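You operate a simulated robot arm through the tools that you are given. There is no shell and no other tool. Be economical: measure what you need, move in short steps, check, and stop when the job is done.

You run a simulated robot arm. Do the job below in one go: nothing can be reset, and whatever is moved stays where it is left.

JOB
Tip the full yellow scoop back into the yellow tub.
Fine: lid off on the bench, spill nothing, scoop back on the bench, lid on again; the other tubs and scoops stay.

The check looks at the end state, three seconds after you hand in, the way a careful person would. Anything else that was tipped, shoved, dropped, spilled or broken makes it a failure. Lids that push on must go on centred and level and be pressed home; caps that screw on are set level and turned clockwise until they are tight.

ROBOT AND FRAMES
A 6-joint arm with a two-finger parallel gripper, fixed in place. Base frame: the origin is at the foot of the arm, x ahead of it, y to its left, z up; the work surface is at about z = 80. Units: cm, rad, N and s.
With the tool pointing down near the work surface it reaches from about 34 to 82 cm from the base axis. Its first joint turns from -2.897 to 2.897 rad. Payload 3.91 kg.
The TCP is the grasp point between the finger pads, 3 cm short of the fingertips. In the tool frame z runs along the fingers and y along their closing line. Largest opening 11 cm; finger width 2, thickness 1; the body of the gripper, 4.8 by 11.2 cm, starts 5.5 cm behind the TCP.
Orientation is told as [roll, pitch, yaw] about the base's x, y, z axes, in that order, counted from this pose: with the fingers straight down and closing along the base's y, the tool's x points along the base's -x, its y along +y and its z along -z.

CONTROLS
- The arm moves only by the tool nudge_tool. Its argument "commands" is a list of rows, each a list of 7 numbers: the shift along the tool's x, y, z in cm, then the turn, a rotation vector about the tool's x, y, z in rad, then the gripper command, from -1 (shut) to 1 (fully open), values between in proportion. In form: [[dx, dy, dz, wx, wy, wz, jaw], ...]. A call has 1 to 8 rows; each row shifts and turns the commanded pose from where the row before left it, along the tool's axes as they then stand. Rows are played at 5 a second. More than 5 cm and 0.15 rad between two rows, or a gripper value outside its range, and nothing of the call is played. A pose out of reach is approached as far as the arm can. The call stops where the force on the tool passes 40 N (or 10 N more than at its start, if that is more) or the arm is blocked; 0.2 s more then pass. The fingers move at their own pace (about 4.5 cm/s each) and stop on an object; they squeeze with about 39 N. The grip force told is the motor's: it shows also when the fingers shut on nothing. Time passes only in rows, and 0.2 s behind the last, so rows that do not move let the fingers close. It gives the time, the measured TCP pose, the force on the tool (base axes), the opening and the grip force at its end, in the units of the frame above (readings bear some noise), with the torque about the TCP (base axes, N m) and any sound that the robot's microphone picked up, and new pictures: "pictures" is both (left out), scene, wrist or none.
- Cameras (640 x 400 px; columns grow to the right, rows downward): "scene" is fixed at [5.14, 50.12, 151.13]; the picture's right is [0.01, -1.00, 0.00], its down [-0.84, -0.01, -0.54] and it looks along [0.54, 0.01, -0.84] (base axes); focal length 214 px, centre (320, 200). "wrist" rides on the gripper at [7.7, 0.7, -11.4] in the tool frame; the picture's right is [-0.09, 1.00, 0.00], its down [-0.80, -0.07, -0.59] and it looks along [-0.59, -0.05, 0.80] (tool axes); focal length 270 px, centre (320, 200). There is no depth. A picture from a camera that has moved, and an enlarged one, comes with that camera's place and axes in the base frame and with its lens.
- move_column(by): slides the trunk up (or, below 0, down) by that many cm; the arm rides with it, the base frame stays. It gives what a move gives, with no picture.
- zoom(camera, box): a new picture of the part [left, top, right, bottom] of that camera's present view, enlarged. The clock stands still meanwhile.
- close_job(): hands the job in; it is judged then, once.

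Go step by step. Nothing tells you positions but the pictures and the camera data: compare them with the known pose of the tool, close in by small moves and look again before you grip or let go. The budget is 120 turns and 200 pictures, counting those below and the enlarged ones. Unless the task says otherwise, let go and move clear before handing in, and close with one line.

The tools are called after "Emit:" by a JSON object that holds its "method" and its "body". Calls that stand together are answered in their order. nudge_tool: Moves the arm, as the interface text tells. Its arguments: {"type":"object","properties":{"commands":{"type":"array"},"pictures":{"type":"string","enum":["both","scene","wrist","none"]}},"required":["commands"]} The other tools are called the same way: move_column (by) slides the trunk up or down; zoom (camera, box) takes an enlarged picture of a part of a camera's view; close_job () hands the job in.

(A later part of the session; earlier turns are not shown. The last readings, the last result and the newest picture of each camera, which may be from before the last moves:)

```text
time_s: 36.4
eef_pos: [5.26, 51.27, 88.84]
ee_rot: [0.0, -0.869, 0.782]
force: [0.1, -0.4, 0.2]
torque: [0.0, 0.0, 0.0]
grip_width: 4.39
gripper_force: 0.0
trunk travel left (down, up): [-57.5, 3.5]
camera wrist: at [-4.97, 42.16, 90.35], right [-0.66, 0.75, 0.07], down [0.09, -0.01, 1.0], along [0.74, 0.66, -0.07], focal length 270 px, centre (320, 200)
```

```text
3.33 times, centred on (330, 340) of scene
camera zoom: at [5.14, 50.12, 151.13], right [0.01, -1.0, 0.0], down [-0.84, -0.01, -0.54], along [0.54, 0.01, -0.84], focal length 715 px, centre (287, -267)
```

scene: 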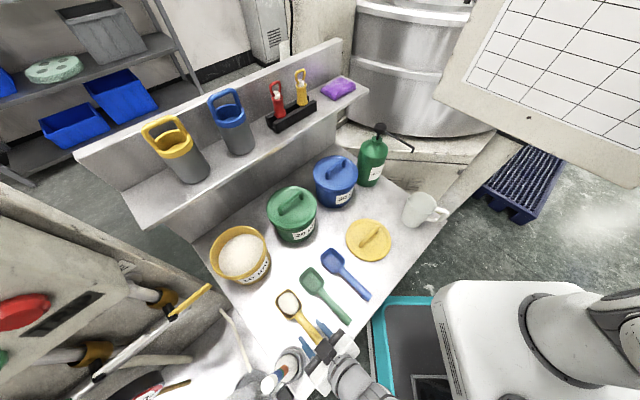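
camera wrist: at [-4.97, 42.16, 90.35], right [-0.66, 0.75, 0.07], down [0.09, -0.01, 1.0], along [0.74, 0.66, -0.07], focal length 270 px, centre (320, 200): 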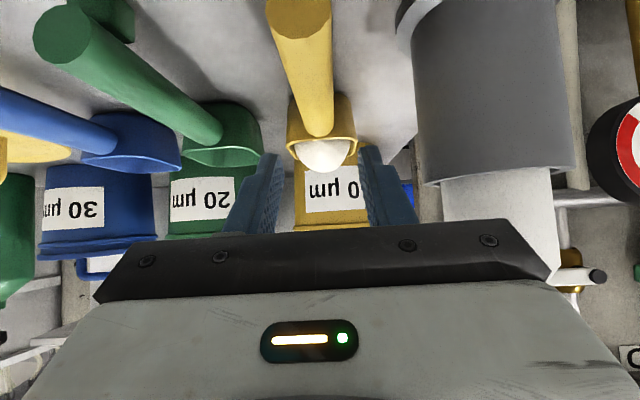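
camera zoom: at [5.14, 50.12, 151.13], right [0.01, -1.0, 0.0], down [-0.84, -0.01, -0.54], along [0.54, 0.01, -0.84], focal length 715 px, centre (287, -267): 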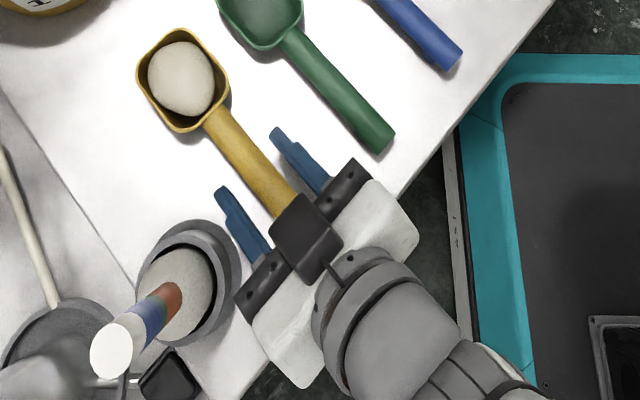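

The handle axis is at z≈83 and centred between the fingers. I'll go down to z≈83.6, shifting 1 cm back to stay clear of the pot.

Emit:
{"method": "nudge_tool", "body": {"commands": [[0.647, -0.05, -0.763, 0, 0, 0, -0.2], [1.33, -0.05, 1.13, 0, 0, 0, -0.2], [1.33, 0, 1.13, 0, 0, 0, -0.2], [1.33, 0, 1.13, 0, 0, 0, -0.2], [0, 0, 0, 0, 0, 0, -0.2]], "pictures": "both"}}

Emit:
{"method": "zoom", "body": {"camera": "scene", "box": [260, 280, 400, 400]}}

```text
time_s: 37.6
eef_pos: [4.18, 51.57, 84.34]
ee_rot: [-0.013, -0.865, 0.792]
force: [1.4, -2.6, -0.4]
torque: [0.05, 0.01, 0.02]
grip_width: 4.28
gripper_force: 0.0
out of reach, approached as far as the arm can: row 3, 4
trunk travel left (down, up): [-57.5, 3.5]
camera wrist: at [-6.02, 42.44, 85.84], right [-0.66, 0.75, 0.06], down [0.09, 0.0, 1.0], along [0.75, 0.66, -0.07], focal length 270 px, centre (320, 200)
```

scene: 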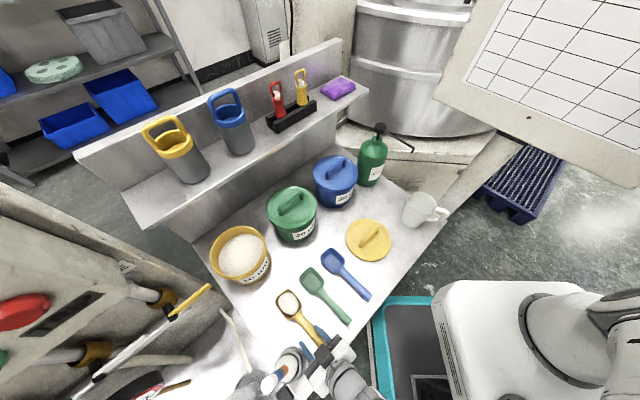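
wrist: 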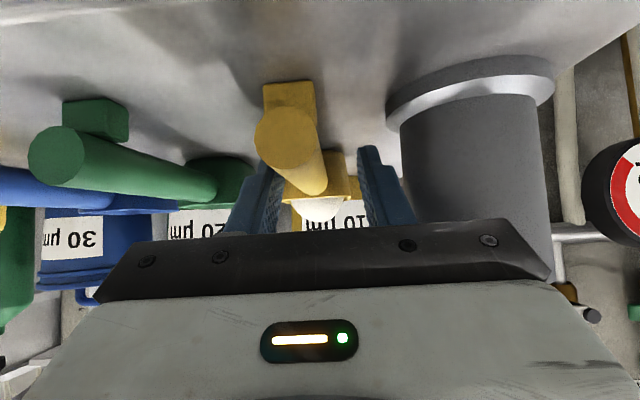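

```text
3.33 times, centred on (330, 340) of scene
camera zoom: at [5.14, 50.12, 151.13], right [0.01, -1.0, 0.0], down [-0.84, -0.01, -0.54], along [0.54, 0.01, -0.84], focal length 715 px, centre (287, -267)
```

zoom: 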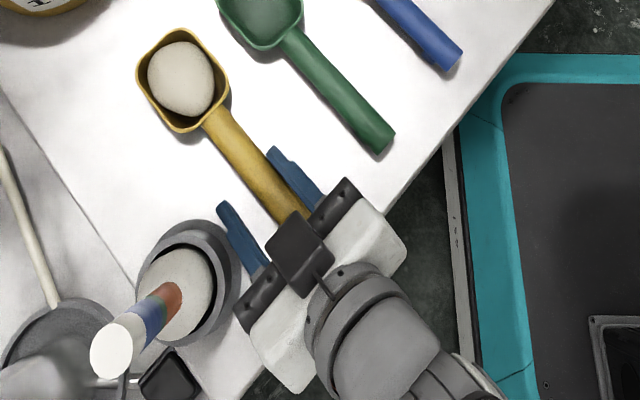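

The arm reaches a joint limit here and the tool drifted about 0.8 cm sideways. I'll rise straight up, lower the trunk for a better arm posture and come in again.

Emit:
{"method": "nudge_tool", "body": {"commands": [[-0.76, 0, -0.65, 0, 0, 0, -0.2], [-0.76, -0.8, -0.65, 0, 0, 0, -0.2], [-3.05, 0, -2.59, 0, 0, 0, -0.2], [-3.05, 0, -2.59, 0, 0, 0, -0.2], [-3.05, 0, -2.59, 0, 0, 0, -0.2], [-3.05, 0, -2.59, 0, 0, 0, -0.2], [0, 0, 0, 0, 0, 0, -0.2]], "pictures": "none"}}

Emit:
{"method": "move_column", "body": {"by": -15}}

```text
time_s: 39.2
eef_pos: [4.65, 51.17, 102.42]
ee_rot: [-0.003, -0.868, 0.781]
force: [0.4, 0.2, -0.4]
torque: [-0.02, 0.0, -0.03]
grip_width: 4.42
gripper_force: 0.0
trunk travel left (down, up): [-57.5, 3.5]
```

```text
time_s: 41.0
eef_pos: [4.7, 51.13, 87.46]
ee_rot: [-0.001, -0.865, 0.783]
force: [0.0, 0.0, 0.2]
torque: [0.01, -0.05, 0.0]
grip_width: 4.39
gripper_force: 0.1
trunk travel left (down, up): [-42.5, 18.5]
```

The posture is fine now, so I'll descend to the handle again.

Emit:
{"method": "nudge_tool", "body": {"commands": [[1.07, -0.08, 0.73, 0, 0, 0, -0.2], [1.07, -0.08, 0.73, 0, 0, 0, -0.2], [1.07, 0, 0.73, 0, 0, 0, -0.2], [0, 0, 0, 0, 0, 0, -0.2]], "pictures": "both"}}

Emit:
{"method": "zoom", "body": {"camera": "scene", "box": [260, 280, 400, 400]}}

```text
time_s: 42.0
eef_pos: [4.66, 50.82, 83.53]
ee_rot: [-0.002, -0.869, 0.782]
force: [0.2, 0.1, 0.4]
torque: [0.01, 0.01, 0.01]
grip_width: 4.39
gripper_force: 0.1
trunk travel left (down, up): [-42.5, 18.5]
camera wrist: at [-5.63, 41.66, 84.97], right [-0.66, 0.75, 0.07], down [0.09, 0.0, 1.0], along [0.74, 0.66, -0.07], focal length 270 px, centre (320, 200)
```

scene: 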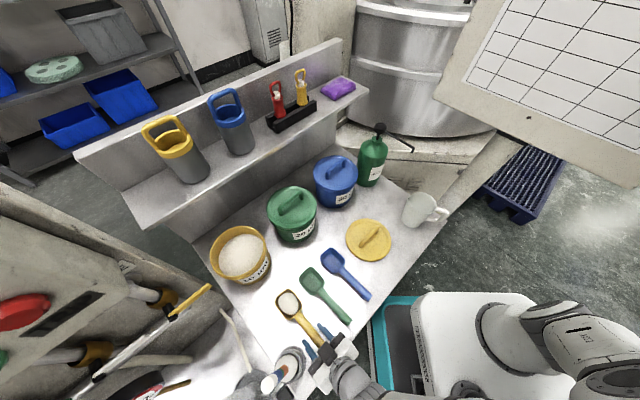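
wrist: 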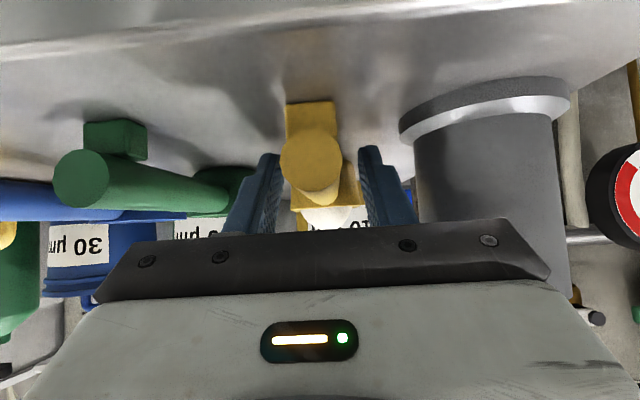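

```text
3.33 times, centred on (330, 340) of scene
camera zoom: at [5.14, 50.12, 151.13], right [0.01, -1.0, 0.0], down [-0.84, -0.01, -0.54], along [0.54, 0.01, -0.84], focal length 715 px, centre (287, -267)
```

zoom: 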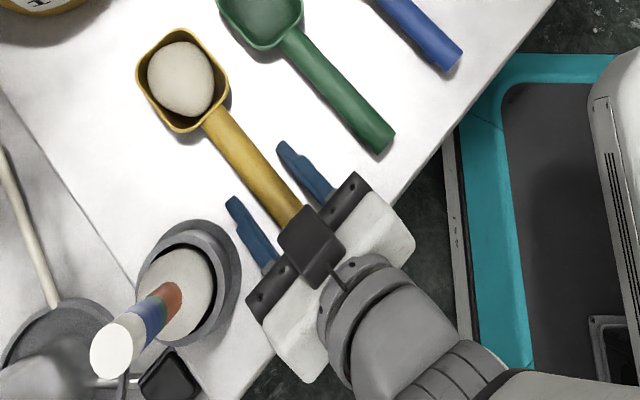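

The handle is well centred between the fingers. Closing.

Emit:
{"method": "nudge_tool", "body": {"commands": [[0, 0, 0, 0, 0, 0, -0.5], [0, 0, 0, 0, 0, 0, -0.65], [0, 0, 0, 0, 0, 0, -1], [0, 0, 0, 0, 0, 0, -1], [0, 0, 0, 0, 0, 0, -1]], "pictures": "both"}}

Emit:
{"method": "zoom", "body": {"camera": "scene", "box": [260, 280, 400, 400]}}

```text
time_s: 43.1
eef_pos: [4.52, 50.9, 83.45]
ee_rot: [-0.002, -0.867, 0.783]
force: [0.5, 0.4, -0.1]
torque: [-0.01, 0.02, -0.03]
grip_width: 2.27
gripper_force: 39.3
trunk travel left (down, up): [-42.5, 18.5]
camera wrist: at [-5.63, 41.65, 84.98], right [-0.66, 0.75, 0.07], down [0.09, 0.0, 1.0], along [0.74, 0.66, -0.07], focal length 270 px, centre (320, 200)
```

scene: 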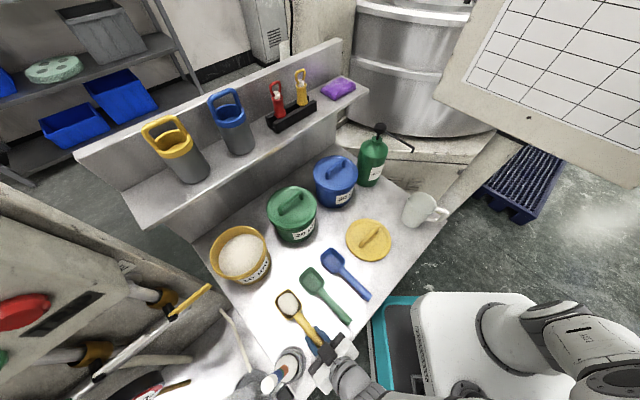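
wrist: 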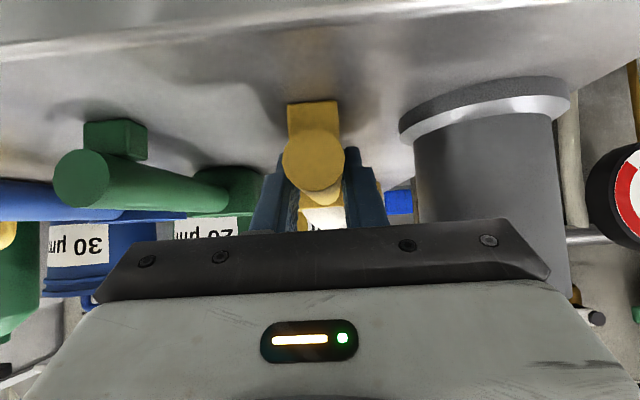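

```text
3.33 times, centred on (330, 340) of scene
camera zoom: at [5.14, 50.12, 151.13], right [0.01, -1.0, 0.0], down [-0.84, -0.01, -0.54], along [0.54, 0.01, -0.84], focal length 715 px, centre (287, -267)
```

zoom: 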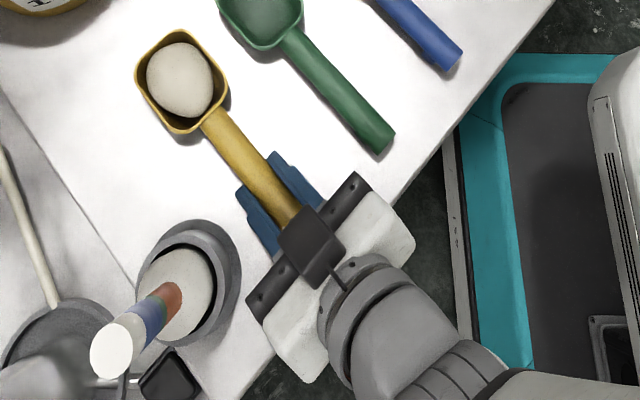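

The handle is gripped at 2.27 cm. I'll lift slowly and check that it stays level.

Emit:
{"method": "nudge_tool", "body": {"commands": [[-0.3, 0, -0.26, 0, 0, 0, -1], [-0.38, 0, -0.32, 0, 0, 0, -1], [-0.38, 0, -0.32, 0, 0, 0, -1], [-0.76, 0, -0.65, 0, 0, 0, -1], [0, 0, 0, 0, 0, 0, -1]], "pictures": "both"}}

Emit:
{"method": "zoom", "body": {"camera": "scene", "box": [260, 280, 400, 400]}}

```text
time_s: 44.4
eef_pos: [4.5, 50.81, 85.83]
ee_rot: [-0.002, -0.867, 0.782]
force: [-0.1, 0.2, 0.4]
torque: [-0.02, 0.05, -0.01]
grip_width: 2.27
gripper_force: 39.0
trunk travel left (down, up): [-42.5, 18.5]
camera wrist: at [-5.67, 41.63, 87.38], right [-0.66, 0.75, 0.07], down [0.09, 0.0, 1.0], along [0.74, 0.66, -0.07], focal length 270 px, centre (320, 200)
```

scene: 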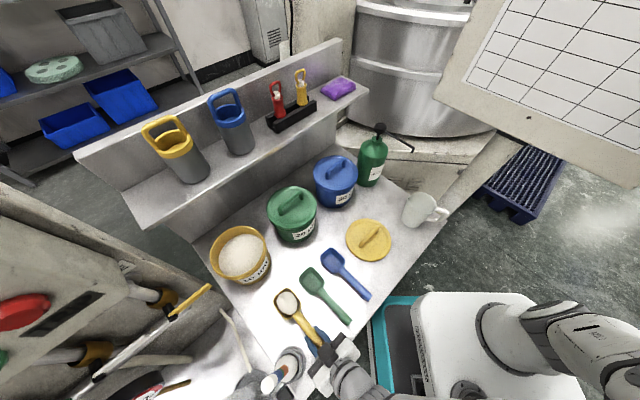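
wrist: 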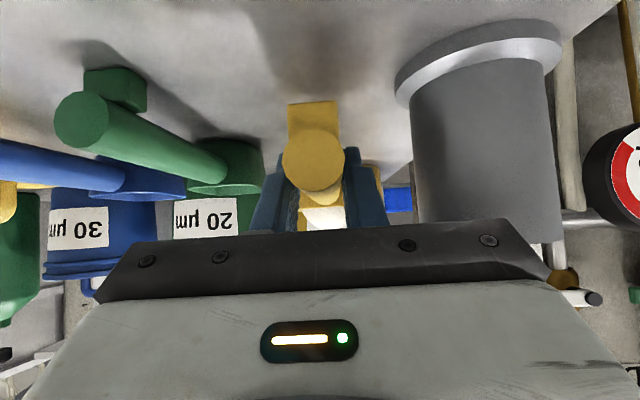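

```text
3.33 times, centred on (330, 340) of scene
camera zoom: at [5.14, 50.12, 151.13], right [0.01, -1.0, 0.0], down [-0.84, -0.01, -0.54], along [0.54, 0.01, -0.84], focal length 715 px, centre (287, -267)
```

zoom: 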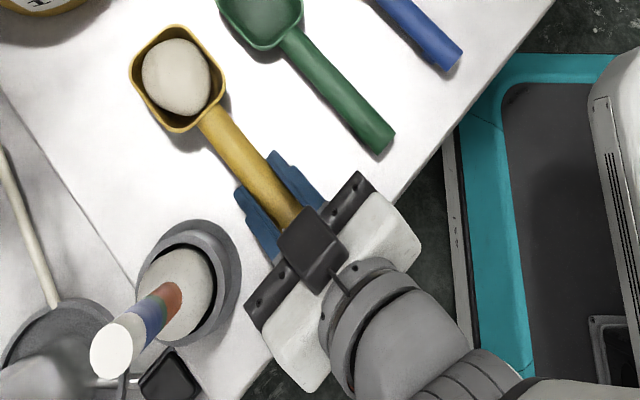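

The scoop is held level and rigid. I'll raise it with the trunk, which keeps the orientation exactly.

Emit:
{"method": "move_column", "body": {"by": 15}}

Emit:
{"method": "zoom", "body": {"camera": "scene", "box": [190, 200, 350, 400]}}

Emit:
{"method": "zoom", "body": {"camera": "scene", "box": [190, 210, 290, 300]}}

```text
time_s: 46.1
eef_pos: [4.55, 50.78, 100.84]
ee_rot: [-0.002, -0.866, 0.782]
force: [-0.3, 0.7, -0.9]
torque: [-0.03, 0.03, -0.02]
grip_width: 2.28
gripper_force: 38.7
trunk travel left (down, up): [-57.5, 3.5]
```

```text
2.00 times, centred on (270, 300) of scene
camera zoom: at [5.14, 50.12, 151.13], right [0.01, -1.0, 0.0], down [-0.84, -0.01, -0.54], along [0.54, 0.01, -0.84], focal length 429 px, centre (420, 0)
```

zoom: 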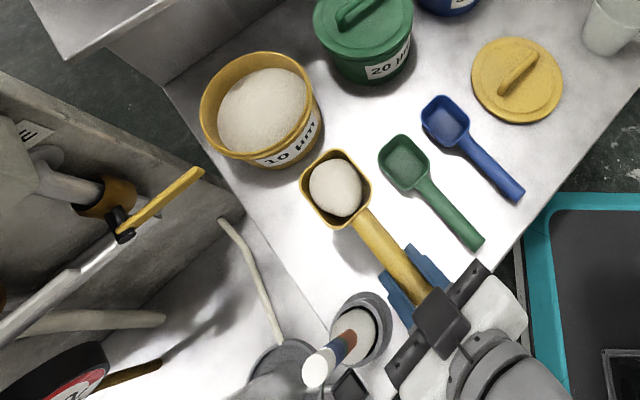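

```text
4.44 times, centred on (240, 255) of scene
camera zoom: at [5.14, 50.12, 151.13], right [0.01, -1.0, 0.0], down [-0.84, -0.01, -0.54], along [0.54, 0.01, -0.84], focal length 953 px, centre (676, -44)
```

zoom: 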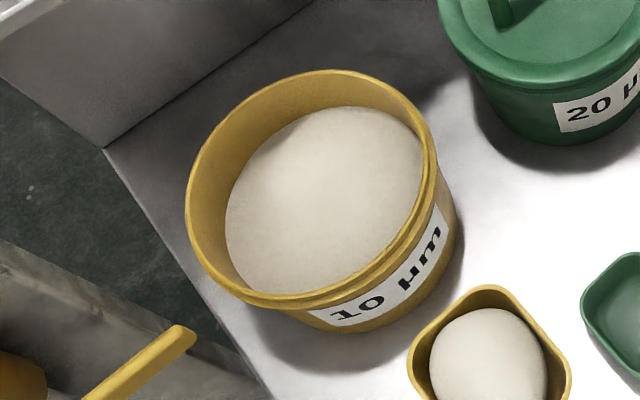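

The tub's rim centre is at (25.1, 73.6) and the bowl is now near (12.9, 59.2). I'll move right a little to pass the brush, then forward along the handle axis at a gentle speed.

Emit:
{"method": "nudge_tool", "body": {"commands": [[0, -1, 0, 0, 0, 0, -1], [0, -1, 0, 0, 0, 0, -1], [-0.97, 0, 1.145, 0, 0, 0, -1], [-1.3, 0, 1.53, 0, 0, 0, -1], [-1.62, 0, 1.91, 0, 0, 0, -1], [-1.62, 0, 1.91, 0, 0, 0, -1], [-1.62, 0, 1.91, 0, 0, 0, -1], [-1.3, 0, 1.53, 0, 0, 0, -1]], "pictures": "scene"}}

```text
time_s: 47.9
eef_pos: [15.07, 58.67, 100.78]
ee_rot: [-0.002, -0.867, 0.783]
force: [0.0, -0.5, -0.1]
torque: [-0.05, 0.0, -0.01]
grip_width: 2.3
gripper_force: 39.0
trunk travel left (down, up): [-57.5, 3.5]
```

scene: 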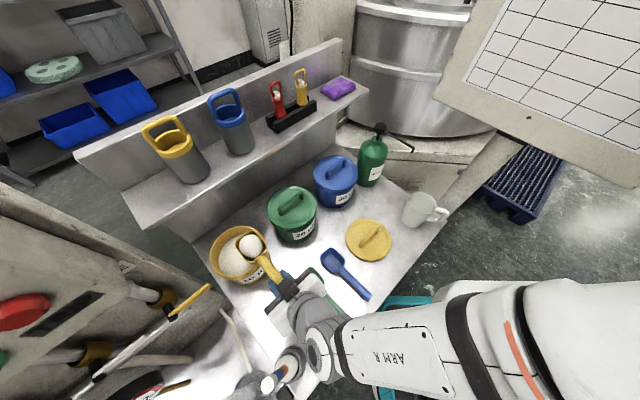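

Nearly there. I'll do the final approach so the bowl sits above the tub centre, slightly left since it will tip to the right.

Emit:
{"method": "nudge_tool", "body": {"commands": [[-0.8, 0.9, 0.94, 0, 0, 0, -1], [-1.1, 1.2, 1.28, 0, 0, 0, -1], [-1.1, 1.2, 1.28, 0, 0, 0, -1], [-0.8, 0.9, 0.94, 0, 0, 0, -1], [0, 0, 0, 0, 0, 0, -1]], "pictures": "both"}}

Emit:
{"method": "zoom", "body": {"camera": "scene", "box": [190, 200, 350, 320]}}

```text
time_s: 49.1
eef_pos: [16.36, 65.79, 100.92]
ee_rot: [-0.003, -0.867, 0.782]
force: [-0.1, -0.6, -1.6]
torque: [-0.04, 0.03, 0.03]
grip_width: 2.3
gripper_force: 38.9
trunk travel left (down, up): [-57.5, 3.5]
camera wrist: at [6.14, 56.51, 102.5], right [-0.66, 0.75, 0.07], down [0.09, 0.0, 1.0], along [0.74, 0.66, -0.07], focal length 270 px, centre (320, 200)
```

scene: 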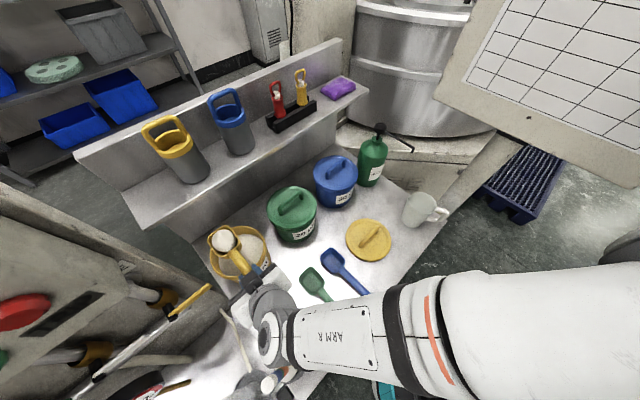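
wrist: 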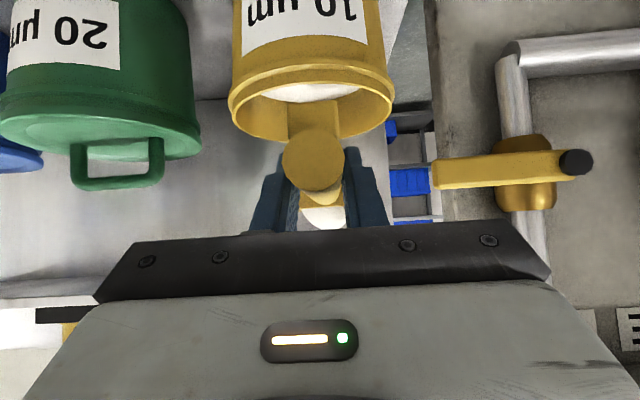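

```text
3.33 times, centred on (270, 260) of scene
camera zoom: at [5.14, 50.12, 151.13], right [0.01, -1.0, 0.0], down [-0.84, -0.01, -0.54], along [0.54, 0.01, -0.84], focal length 715 px, centre (487, 0)
```

zoom: 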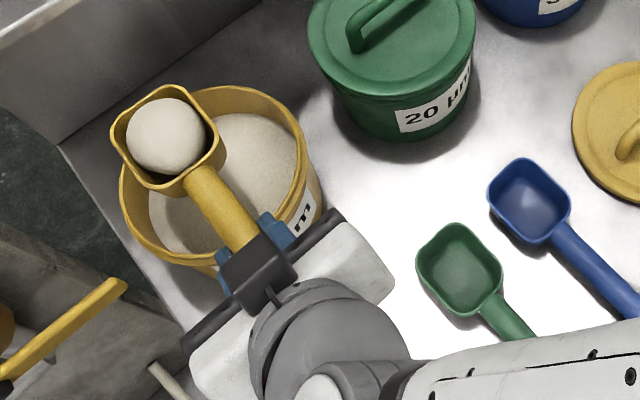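

The bowl is centred over the tub opening at about (24.6, 73.8). Now I'll roll about the handle axis in stages.

Emit:
{"method": "nudge_tool", "body": {"commands": [[0, 0, 0, -0.0906, 0, 0.1068, -1], [0, 0, 0, -0.0906, 0, 0.1068, -1], [0, 0, 0, -0.0906, 0, 0.1068, -1], [0, 0, 0, -0.0906, 0, 0.1068, -1], [0, 0, 0, 0, 0, 0, -1]], "pictures": "scene"}}

Emit:
{"method": "zoom", "body": {"camera": "scene", "box": [190, 200, 350, 320]}}

```text
time_s: 50.3
eef_pos: [14.48, 71.59, 106.64]
ee_rot: [0.713, -0.702, 0.24]
force: [1.0, 0.0, -0.8]
torque: [-0.08, 0.04, 0.05]
grip_width: 2.29
gripper_force: 39.1
out of reach, approached as far as the arm can: row 3, 4
trunk travel left (down, up): [-57.5, 3.5]
```

scene: 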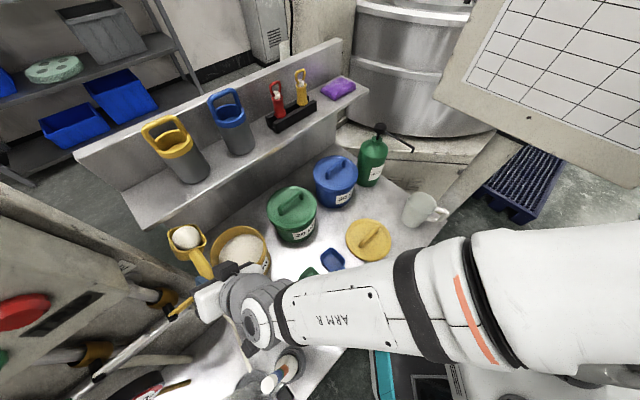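

```text
3.33 times, centred on (270, 260) of scene
camera zoom: at [5.14, 50.12, 151.13], right [0.01, -1.0, 0.0], down [-0.84, -0.01, -0.54], along [0.54, 0.01, -0.84], focal length 715 px, centre (487, 0)
```

zoom: 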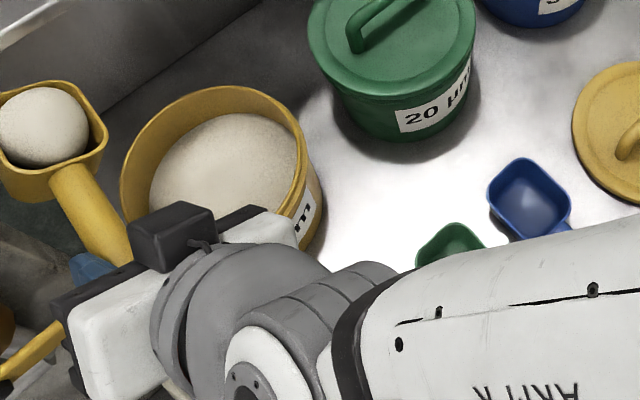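

The roll ran into a joint limit and carried the TCP left and up. The powder is still in the scoop at about 30° of roll. I'll unroll and return above the tub, then change the trunk height for a better posture.

Emit:
{"method": "nudge_tool", "body": {"commands": [[-0.12, -1.6, -1.25, 0.0906, 0, -0.1068, -1], [-0.12, -1.6, -1.25, 0.0906, 0, -0.1068, -1], [-0.12, -1.6, -1.25, 0.0906, 0, -0.1068, -1], [0, 0, 0, 0, 0, 0, -1]], "pictures": "scene"}}

Emit:
{"method": "zoom", "body": {"camera": "scene", "box": [150, 200, 310, 320]}}

```text
time_s: 51.3
eef_pos: [16.49, 65.83, 107.02]
ee_rot: [0.212, -0.857, 0.62]
force: [1.0, -0.9, -1.4]
torque: [-0.02, 0.05, 0.0]
grip_width: 2.29
gripper_force: 39.3
trunk travel left (down, up): [-57.5, 3.5]
```

scene: 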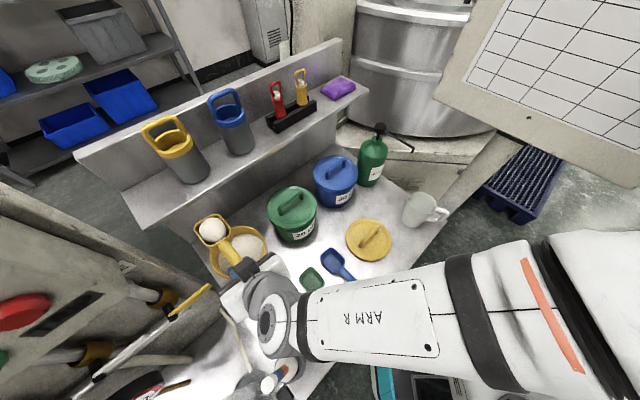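

```text
3.33 times, centred on (230, 260) of scene
camera zoom: at [5.14, 50.12, 151.13], right [0.01, -1.0, 0.0], down [-0.84, -0.01, -0.54], along [0.54, 0.01, -0.84], focal length 715 px, centre (620, 0)
```

zoom: 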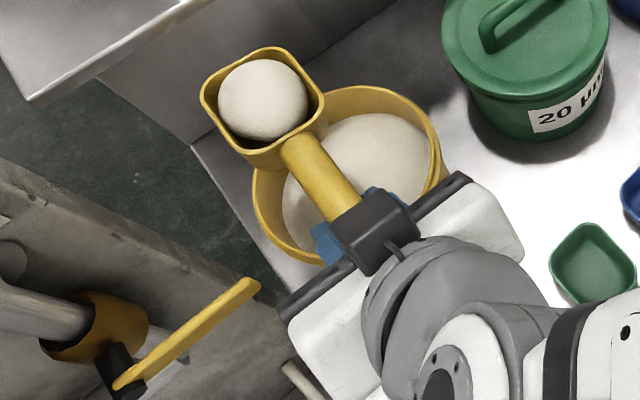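

Recovered with the powder intact. I'll level the scoop, then lower the trunk in exchange for arm height.

Emit:
{"method": "nudge_tool", "body": {"commands": [[0, 0, 0, 0.0906, 0, -0.1068, -1], [-1.53, 0, -1.3, 0, 0, 0, -1], [-1.53, 0, -1.3, 0, 0, 0, -1], [-1.53, 0, -1.3, 0, 0, 0, -1], [-1.53, 0, -1.3, 0, 0, 0, -1], [-1.53, 0, -1.3, 0, 0, 0, -1], [0, 0, 0, 0, 0, 0, -1]], "pictures": "none"}}

Emit:
{"method": "move_column", "body": {"by": -16}}

```text
time_s: 52.9
eef_pos: [16.35, 65.81, 117.35]
ee_rot: [-0.002, -0.869, 0.782]
force: [0.7, 0.8, -0.8]
torque: [-0.03, 0.03, -0.01]
grip_width: 2.28
gripper_force: 39.1
trunk travel left (down, up): [-57.5, 3.5]
```

```text
time_s: 54.7
eef_pos: [16.4, 65.77, 101.24]
ee_rot: [-0.002, -0.867, 0.782]
force: [0.3, -0.4, -0.3]
torque: [-0.06, 0.04, -0.02]
grip_width: 2.28
gripper_force: 39.5
trunk travel left (down, up): [-41.5, 19.5]
```

Emit:
{"method": "nudge_tool", "body": {"commands": [[-1.53, 0, -1.3, 0, 0, 0, -1], [-1.53, 0, -1.3, 0, 0, 0, -1], [-1.53, 0, -1.3, 0, 0, 0, -1], [-1.53, 0, -1.3, 0, 0, 0, -1], [-1.53, 0, -1.3, 0, 0, 0, -1], [-1.53, 0, -1.3, 0, 0, 0, -1], [-1.53, 0, -1.3, 0, 0, 0, -1]], "pictures": "none"}}

Emit:
{"method": "move_column", "body": {"by": -14}}

Emit:
{"method": "zoom", "body": {"camera": "scene", "box": [0, 0, 640, 400]}}

```text
time_s: 56.3
eef_pos: [16.31, 65.78, 115.36]
ee_rot: [-0.003, -0.866, 0.784]
force: [0.1, 0.9, -1.2]
torque: [-0.05, 0.02, 0.0]
grip_width: 2.3
gripper_force: 38.7
trunk travel left (down, up): [-41.5, 19.5]
```

```text
time_s: 58.0
eef_pos: [16.29, 65.88, 101.31]
ee_rot: [-0.002, -0.869, 0.781]
force: [0.1, -0.1, -0.8]
torque: [-0.05, 0.05, 0.01]
grip_width: 2.3
gripper_force: 38.8
trunk travel left (down, up): [-27.5, 33.5]
```

```text
1.00 times, centred on (320, 200) of scene (not enlarged: the box is as wide or as high as the picture)
camera zoom: at [5.14, 50.12, 151.13], right [0.01, -1.0, 0.0], down [-0.84, -0.01, -0.54], along [0.54, 0.01, -0.84], focal length 214 px, centre (320, 200)
```

zoom: 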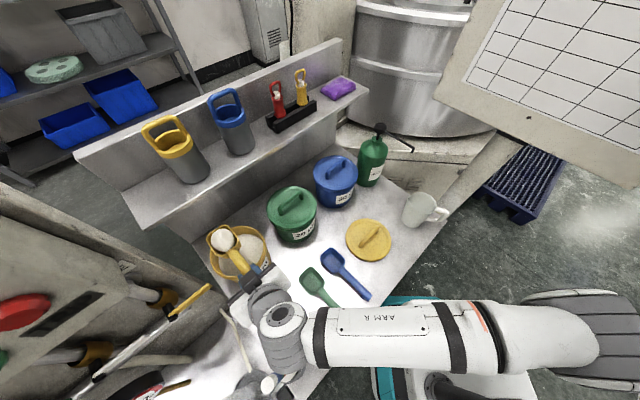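

The posture has changed and the forearm is clear of the bench. I'll try the roll again, two rows first.

Emit:
{"method": "nudge_tool", "body": {"commands": [[0, 0, 0, -0.0906, 0, 0.1068, -1], [0, 0, 0, -0.0906, 0, 0.1068, -1], [0, 0, 0, -0.0453, 0, 0.0534, -1]], "pictures": "scene"}}

```text
time_s: 58.8
eef_pos: [16.57, 65.83, 101.32]
ee_rot: [0.516, -0.8, 0.396]
force: [-0.4, -1.2, -0.2]
torque: [-0.04, 0.05, -0.02]
grip_width: 2.28
gripper_force: 39.2
trunk travel left (down, up): [-27.5, 33.5]
```

scene: 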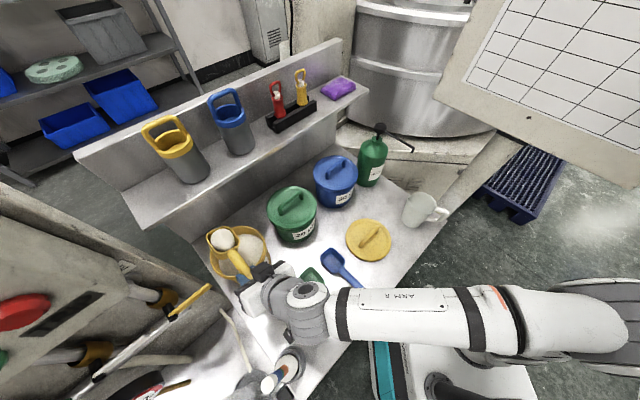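

That's within reach and in place this time. I'll continue in short steps.

Emit:
{"method": "nudge_tool", "body": {"commands": [[0, 0, 0, -0.0906, 0, 0.1068, -1], [0, 0, 0, -0.0906, 0, 0.1068, -1]], "pictures": "none"}}

Emit:
{"method": "zoom", "body": {"camera": "scene", "box": [190, 200, 350, 320]}}

```text
time_s: 59.4
eef_pos: [16.42, 65.78, 101.41]
ee_rot: [0.846, -0.663, 0.172]
force: [0.4, -0.8, -1.0]
torque: [-0.05, 0.06, 0.0]
grip_width: 2.28
gripper_force: 39.2
trunk travel left (down, up): [-27.5, 33.5]
```

```text
3.33 times, centred on (270, 260) of scene
camera zoom: at [5.14, 50.12, 151.13], right [0.01, -1.0, 0.0], down [-0.84, -0.01, -0.54], along [0.54, 0.01, -0.84], focal length 715 px, centre (487, 0)
```

zoom: 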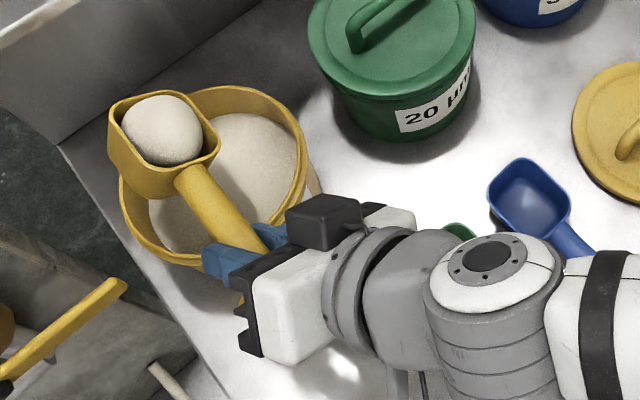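

Emit:
{"method": "nudge_tool", "body": {"commands": [[0, 0, 0, -0.0906, 0, 0.1068, -1], [0, 0, 0, -0.0906, 0, 0.1068, -1]], "pictures": "none"}}

Emit:
{"method": "nudge_tool", "body": {"commands": [[0, 0, 0, -0.0906, 0, 0.1068, -1], [0, 0, 0, -0.0906, 0, 0.1068, -1]], "pictures": "scene"}}

Emit:
{"method": "zoom", "body": {"camera": "scene", "box": [190, 200, 350, 320]}}

```text
time_s: 60.0
eef_pos: [16.23, 66.03, 102.07]
ee_rot: [1.083, -0.503, 0.041]
force: [-0.5, -0.2, -1.0]
torque: [0.01, 0.01, 0.02]
grip_width: 2.27
gripper_force: 38.4
out of reach, approached as far as the arm can: row 2
trunk travel left (down, up): [-27.5, 33.5]
```

```text
time_s: 60.6
eef_pos: [16.29, 65.86, 101.89]
ee_rot: [1.084, -0.446, 0.052]
force: [0.3, -0.1, -0.6]
torque: [-0.02, 0.09, -0.02]
grip_width: 2.33
gripper_force: 39.4
out of reach, approached as far as the arm can: row 1, 2
trunk travel left (down, up): [-27.5, 33.5]
```

scene: 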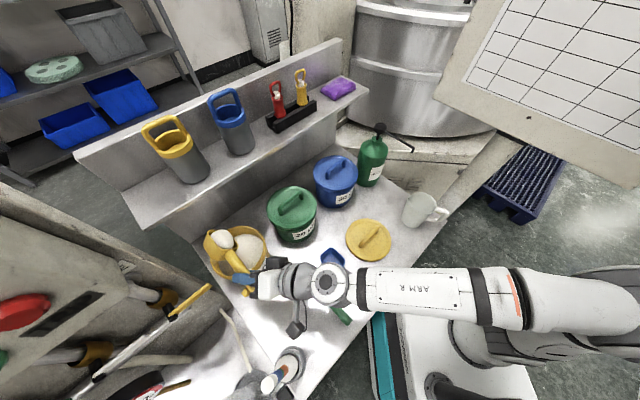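

```text
3.33 times, centred on (270, 260) of scene
camera zoom: at [5.14, 50.12, 151.13], right [0.01, -1.0, 0.0], down [-0.84, -0.01, -0.54], along [0.54, 0.01, -0.84], focal length 715 px, centre (487, 0)
```

zoom: 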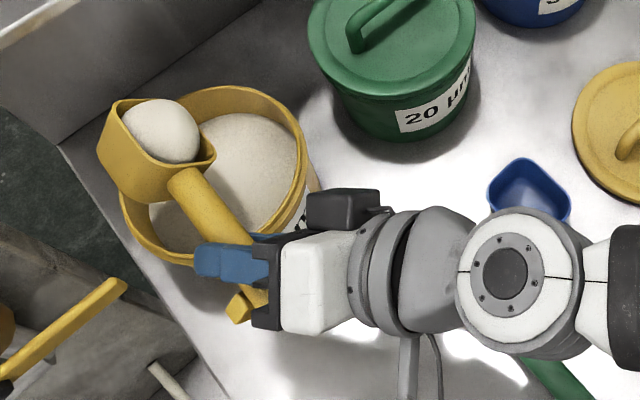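

The roll is limited at about 53° because the forearm lines up with the tool. Turning about the tool's own axis can finish the tip, so I'll rotate about tool z while translating so that the bowl stays fixed over the tub.

Emit:
{"method": "nudge_tool", "body": {"commands": [[-0.05, 0.7, 0, 0, 0, 0.1, -1], [-0.07, 0.99, 0, 0, 0, 0.14, -1]], "pictures": "none"}}

Emit:
{"method": "zoom", "body": {"camera": "scene", "box": [190, 200, 350, 320]}}

```text
time_s: 61.2
eef_pos: [15.88, 66.87, 103.39]
ee_rot: [1.119, -0.231, -0.063]
force: [0.3, 0.5, -0.4]
torque: [-0.01, 0.05, 0.01]
grip_width: 2.29
gripper_force: 39.5
trunk travel left (down, up): [-27.5, 33.5]
```

```text
3.33 times, centred on (270, 260) of scene
camera zoom: at [5.14, 50.12, 151.13], right [0.01, -1.0, 0.0], down [-0.84, -0.01, -0.54], along [0.54, 0.01, -0.84], focal length 715 px, centre (487, 0)
```

zoom: 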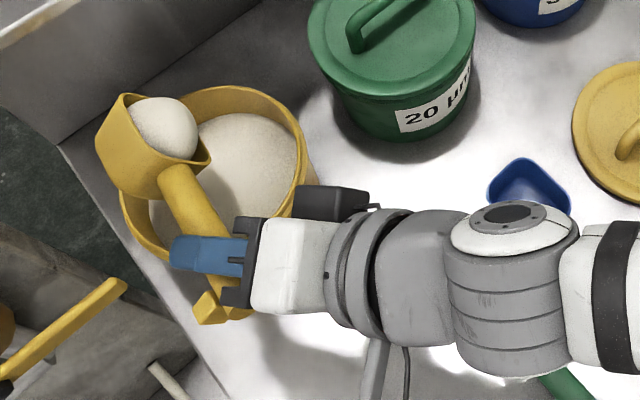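

The bowl stays put at about (24.2, 74.7, 101). I'll shift it slightly towards the tub centre and continue turning.

Emit:
{"method": "nudge_tool", "body": {"commands": [[-0.39, -1.25, 0, 0, 0, 0, -1], [-0.07, 0.99, 0, 0, 0, 0.14, -1], [-0.07, 0.99, 0, 0, 0, 0.14, -1], [-0.07, 0.99, 0, 0, 0, 0.14, -1], [-0.07, 0.99, 0, 0, 0, 0.14, -1]], "pictures": "none"}}

Emit:
{"method": "zoom", "body": {"camera": "scene", "box": [190, 200, 350, 320]}}

```text
time_s: 62.4
eef_pos: [16.82, 67.81, 105.93]
ee_rot: [1.115, 0.275, -0.31]
force: [-0.8, -0.6, -0.4]
torque: [-0.04, 0.03, 0.01]
grip_width: 2.3
gripper_force: 39.1
trunk travel left (down, up): [-27.5, 33.5]
```

```text
3.33 times, centred on (270, 260) of scene
camera zoom: at [5.14, 50.12, 151.13], right [0.01, -1.0, 0.0], down [-0.84, -0.01, -0.54], along [0.54, 0.01, -0.84], focal length 715 px, centre (487, 0)
```

zoom: 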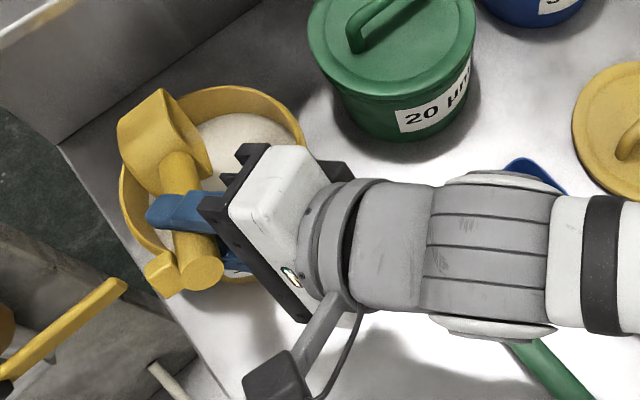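

The bowl's mouth now faces sideways and down over the tub. I'll keep turning.

Emit:
{"method": "nudge_tool", "body": {"commands": [[-0.07, 0.99, 0, 0, 0, 0.14, -1], [-0.07, 0.99, 0, 0, 0, 0.14, -1], [-0.07, 0.99, 0, 0, 0, 0.14, -1], [-0.07, 0.99, 0, 0, 0, 0.14, -1], [0, 0, 0, 0, 0, 0, -1]], "pictures": "both"}}

Emit:
{"method": "zoom", "body": {"camera": "scene", "box": [190, 200, 350, 320]}}

```text
time_s: 63.6
eef_pos: [19.07, 68.8, 108.89]
ee_rot: [0.946, 0.76, -0.638]
force: [0.5, 0.2, -0.6]
torque: [-0.05, 0.01, 0.02]
grip_width: 2.27
gripper_force: 39.5
trunk travel left (down, up): [-27.5, 33.5]
camera wrist: at [13.32, 62.05, 119.48], right [0.85, 0.1, 0.52], down [0.32, -0.89, -0.34], along [0.43, 0.45, -0.78], focal length 270 px, centre (320, 200)
```

scene: 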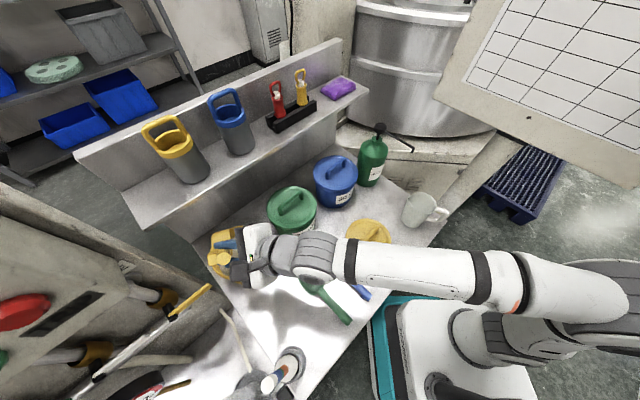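
wrist: 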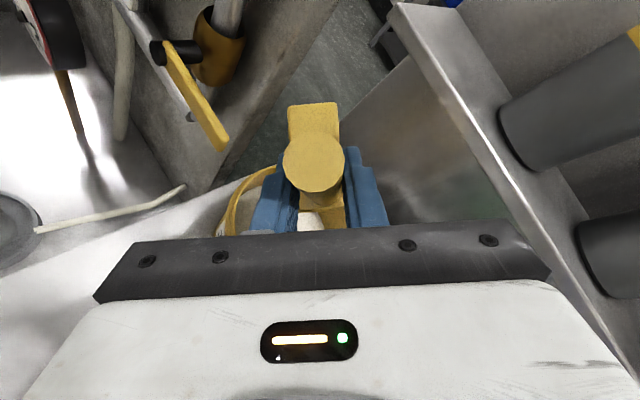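

```text
3.33 times, centred on (270, 260) of scene
camera zoom: at [5.14, 50.12, 151.13], right [0.01, -1.0, 0.0], down [-0.84, -0.01, -0.54], along [0.54, 0.01, -0.84], focal length 715 px, centre (487, 0)
```

zoom: 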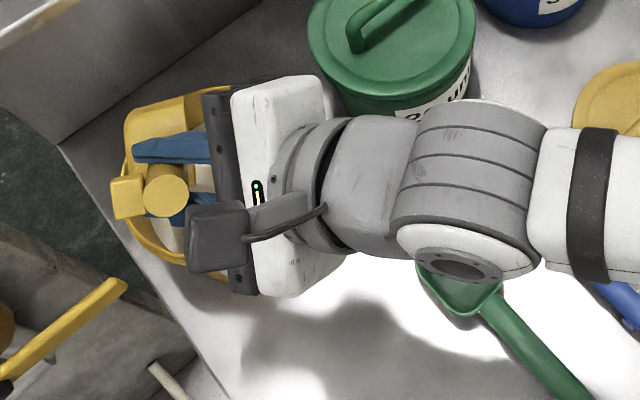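

Emit:
{"method": "nudge_tool", "body": {"commands": [[-0.07, 0.99, 0, 0, 0, 0.14, -1], [-0.07, 0.99, 0, 0, 0, 0.14, -1], [-0.07, 0.99, 0, 0, 0, 0.14, -1], [-0.07, 0.99, 0, 0, 0, 0.14, -1], [0, 0, 0, 0, 0, 0, -1], [0, 0, 0, 0, 0, 0, -1]], "pictures": "both"}}

Emit:
{"method": "zoom", "body": {"camera": "wrist", "box": [220, 80, 420, 240]}}

Emit:
{"method": "zoom", "body": {"camera": "scene", "box": [190, 200, 350, 320]}}

```text
time_s: 65.0
eef_pos: [22.7, 69.0, 110.4]
ee_rot: [0.302, 1.111, -1.41]
force: [0.0, 0.3, -0.1]
torque: [-0.08, 0.02, 0.01]
grip_width: 2.3
gripper_force: 38.7
trunk travel left (down, up): [-27.5, 33.5]
camera wrist: at [21.05, 62.03, 122.24], right [0.99, -0.15, 0.05], down [-0.11, -0.87, -0.48], along [0.12, 0.46, -0.88], focal length 270 px, centre (320, 200)
```

scene: 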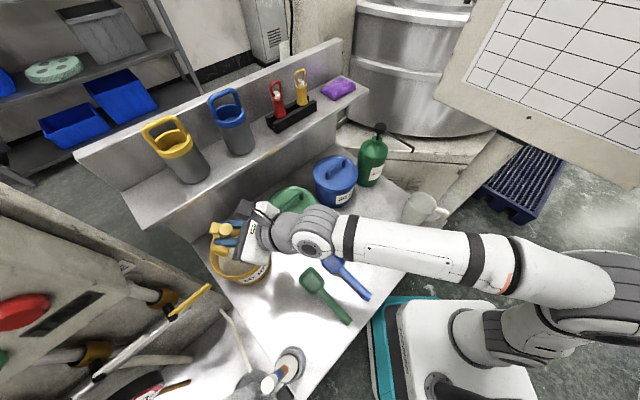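
wrist: 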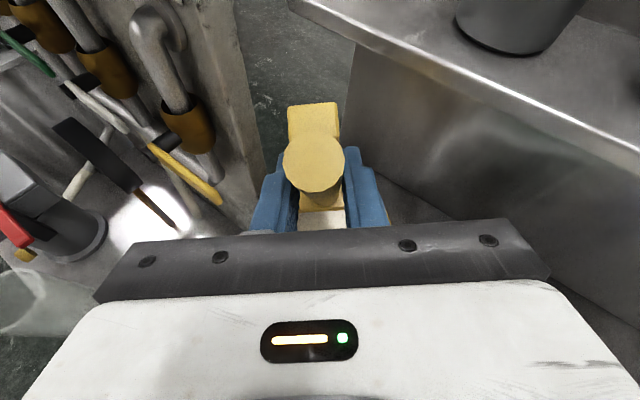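

```text
2.50 times, centred on (320, 160) of wrist
camera zoom: at [21.05, 62.03, 122.24], right [0.99, -0.15, 0.05], down [-0.11, -0.87, -0.48], along [0.12, 0.46, -0.88], focal length 676 px, centre (320, 300)
```

zoom: 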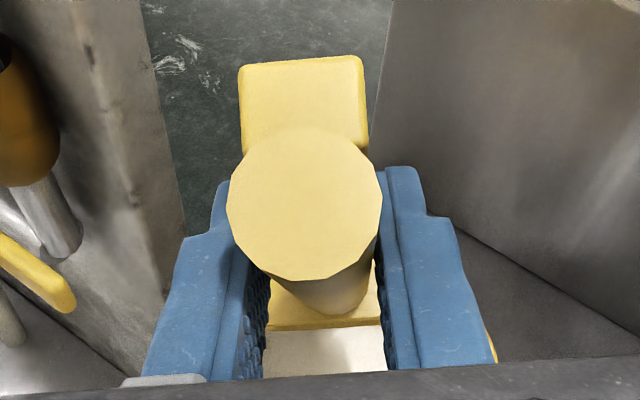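

```text
3.33 times, centred on (270, 260) of scene
camera zoom: at [5.14, 50.12, 151.13], right [0.01, -1.0, 0.0], down [-0.84, -0.01, -0.54], along [0.54, 0.01, -0.84], focal length 715 px, centre (487, 0)
```

zoom: 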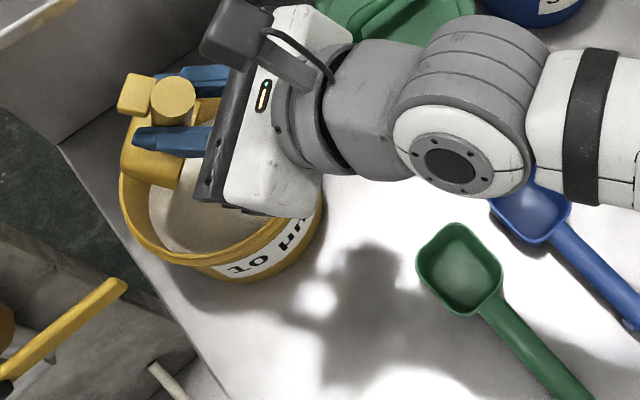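

From above, the scoop looks emptied into the tub. I'll turn back part of the way, over the tub, to see inside the bowl.

Emit:
{"method": "nudge_tool", "body": {"commands": [[0, 0, 0, 0, 0, 0, -1], [0, 0, 0, 0, 0, 0, -1], [-0.07, -0.99, 0, 0, 0, -0.14, -1], [-0.07, -0.99, 0, 0, 0, -0.14, -1], [-0.07, -0.99, 0, 0, 0, -0.14, -1], [-0.07, -0.99, 0, 0, 0, -0.14, -1]], "pictures": "none"}}

Emit:
{"method": "nudge_tool", "body": {"commands": [[-0.07, -0.99, 0, 0, 0, -0.14, -1], [-0.07, -0.99, 0, 0, 0, -0.14, -1], [-0.07, -0.99, 0, 0, 0, -0.14, -1], [-0.07, -0.99, 0, 0, 0, -0.14, -1], [0, 0, 0, 0, 0, 0, -1]], "pictures": "none"}}

Emit:
{"method": "zoom", "body": {"camera": "scene", "box": [190, 200, 350, 320]}}

```text
time_s: 66.4
eef_pos: [19.17, 68.92, 108.96]
ee_rot: [0.947, 0.757, -0.633]
force: [-0.7, -0.5, -0.9]
torque: [-0.03, 0.04, 0.0]
grip_width: 2.27
gripper_force: 39.4
trunk travel left (down, up): [-27.5, 33.5]
```

```text
time_s: 67.6
eef_pos: [16.73, 67.98, 105.95]
ee_rot: [1.117, 0.272, -0.306]
force: [1.0, -0.1, -1.5]
torque: [-0.02, -0.01, 0.01]
grip_width: 2.26
gripper_force: 38.9
trunk travel left (down, up): [-27.5, 33.5]
```

```text
3.33 times, centred on (270, 260) of scene
camera zoom: at [5.14, 50.12, 151.13], right [0.01, -1.0, 0.0], down [-0.84, -0.01, -0.54], along [0.54, 0.01, -0.84], focal length 715 px, centre (487, 0)
```

zoom: 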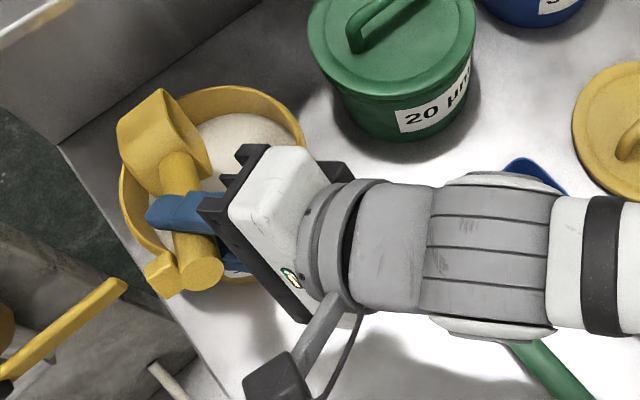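

Continuing back towards level, following the same path.

Emit:
{"method": "nudge_tool", "body": {"commands": [[-0.07, -0.99, 0, 0, 0, -0.14, -1], [-0.07, -0.99, 0, 0, 0, -0.14, -1], [-0.07, -0.99, 0, 0, 0, -0.14, -1], [-0.07, -0.99, 0, 0, 0, -0.14, -1], [0.39, 1.25, 0, 0, 0, 0, -1]], "pictures": "none"}}

Emit:
{"method": "zoom", "body": {"camera": "scene", "box": [190, 200, 350, 320]}}

```text
time_s: 68.8
eef_pos: [15.9, 66.76, 103.39]
ee_rot: [1.119, -0.232, -0.065]
force: [0.0, -1.1, -0.6]
torque: [-0.05, 0.03, 0.04]
grip_width: 2.28
gripper_force: 39.7
trunk travel left (down, up): [-27.5, 33.5]
```

```text
3.33 times, centred on (270, 260) of scene
camera zoom: at [5.14, 50.12, 151.13], right [0.01, -1.0, 0.0], down [-0.84, -0.01, -0.54], along [0.54, 0.01, -0.84], focal length 715 px, centre (487, 0)
```

zoom: 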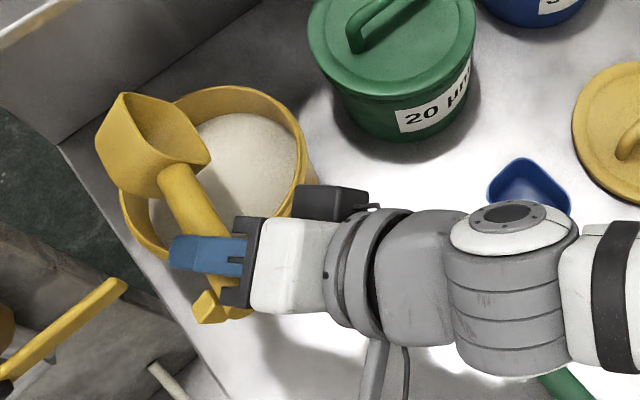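

The scoop is empty and I see no spill. I'll bring it back to the level carrying orientation by the same path.

Emit:
{"method": "nudge_tool", "body": {"commands": [[-0.07, -0.99, 0, 0, 0, -0.14, -1], [-0.05, -0.7, 0, 0, 0, -0.1, -1], [0, 0, 0, 0.0843, -0.0065, -0.1017, -1], [0, 0, 0, 0.0843, -0.0065, -0.1017, -1], [0, 0, 0, 0.0843, -0.0065, -0.1017, -1], [0, 0, 0, 0.0843, -0.0065, -0.1017, -1]], "pictures": "none"}}

Emit:
{"method": "nudge_tool", "body": {"commands": [[0, 0, 0, 0.0843, -0.0065, -0.1017, -1], [0, 0, 0, 0.0843, -0.0065, -0.1017, -1], [0, 0, 0, 0.0843, -0.0065, -0.1017, -1], [0, 0, 0, 0, 0, 0, -1]], "pictures": "scene"}}

```text
time_s: 70.2
eef_pos: [16.53, 66.1, 102.2]
ee_rot: [0.635, -0.745, 0.301]
force: [-0.1, -0.5, -0.3]
torque: [0.0, 0.08, 0.01]
grip_width: 2.31
gripper_force: 38.4
out of reach, approached as far as the arm can: row 3
trunk travel left (down, up): [-27.5, 33.5]
```

```text
time_s: 71.2
eef_pos: [16.54, 66.12, 102.31]
ee_rot: [0.084, -0.874, 0.705]
force: [0.6, -0.6, -0.5]
torque: [-0.01, 0.05, 0.0]
grip_width: 2.3
gripper_force: 39.1
trunk travel left (down, up): [-27.5, 33.5]
```

scene: 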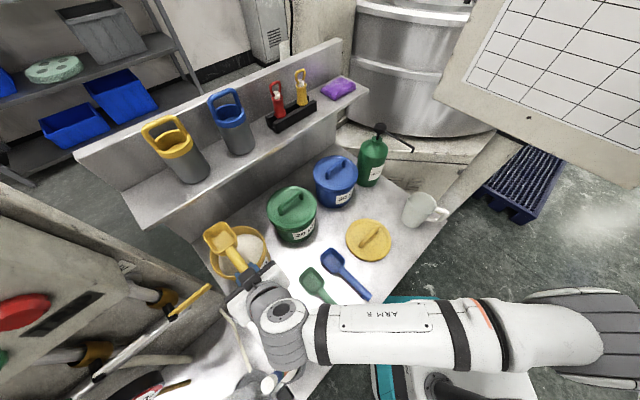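

Emit:
{"method": "nudge_tool", "body": {"commands": [[0, 0, 0, 0.039, -0.003, -0.047, -1], [1.94, -2.2, -2.29, 0, 0, 0, -1], [1.94, -2.2, -2.29, 0, 0, 0, -1], [2.1, 0, -2.48, 0, 0, 0, -1], [2.1, 0, -2.48, 0, 0, 0, -1], [2.1, 0, -2.48, 0, 0, 0, -1], [2.1, 0, -2.48, 0, 0, 0, -1], [0, 0, 0, 0, 0, 0, -1]], "pictures": "none"}}

```text
time_s: 73.0
eef_pos: [6.25, 49.61, 102.11]
ee_rot: [-0.01, -0.879, 0.776]
force: [0.1, -0.2, -0.4]
torque: [-0.05, 0.08, 0.0]
grip_width: 2.28
gripper_force: 39.0
trunk travel left (down, up): [-27.5, 33.5]
```

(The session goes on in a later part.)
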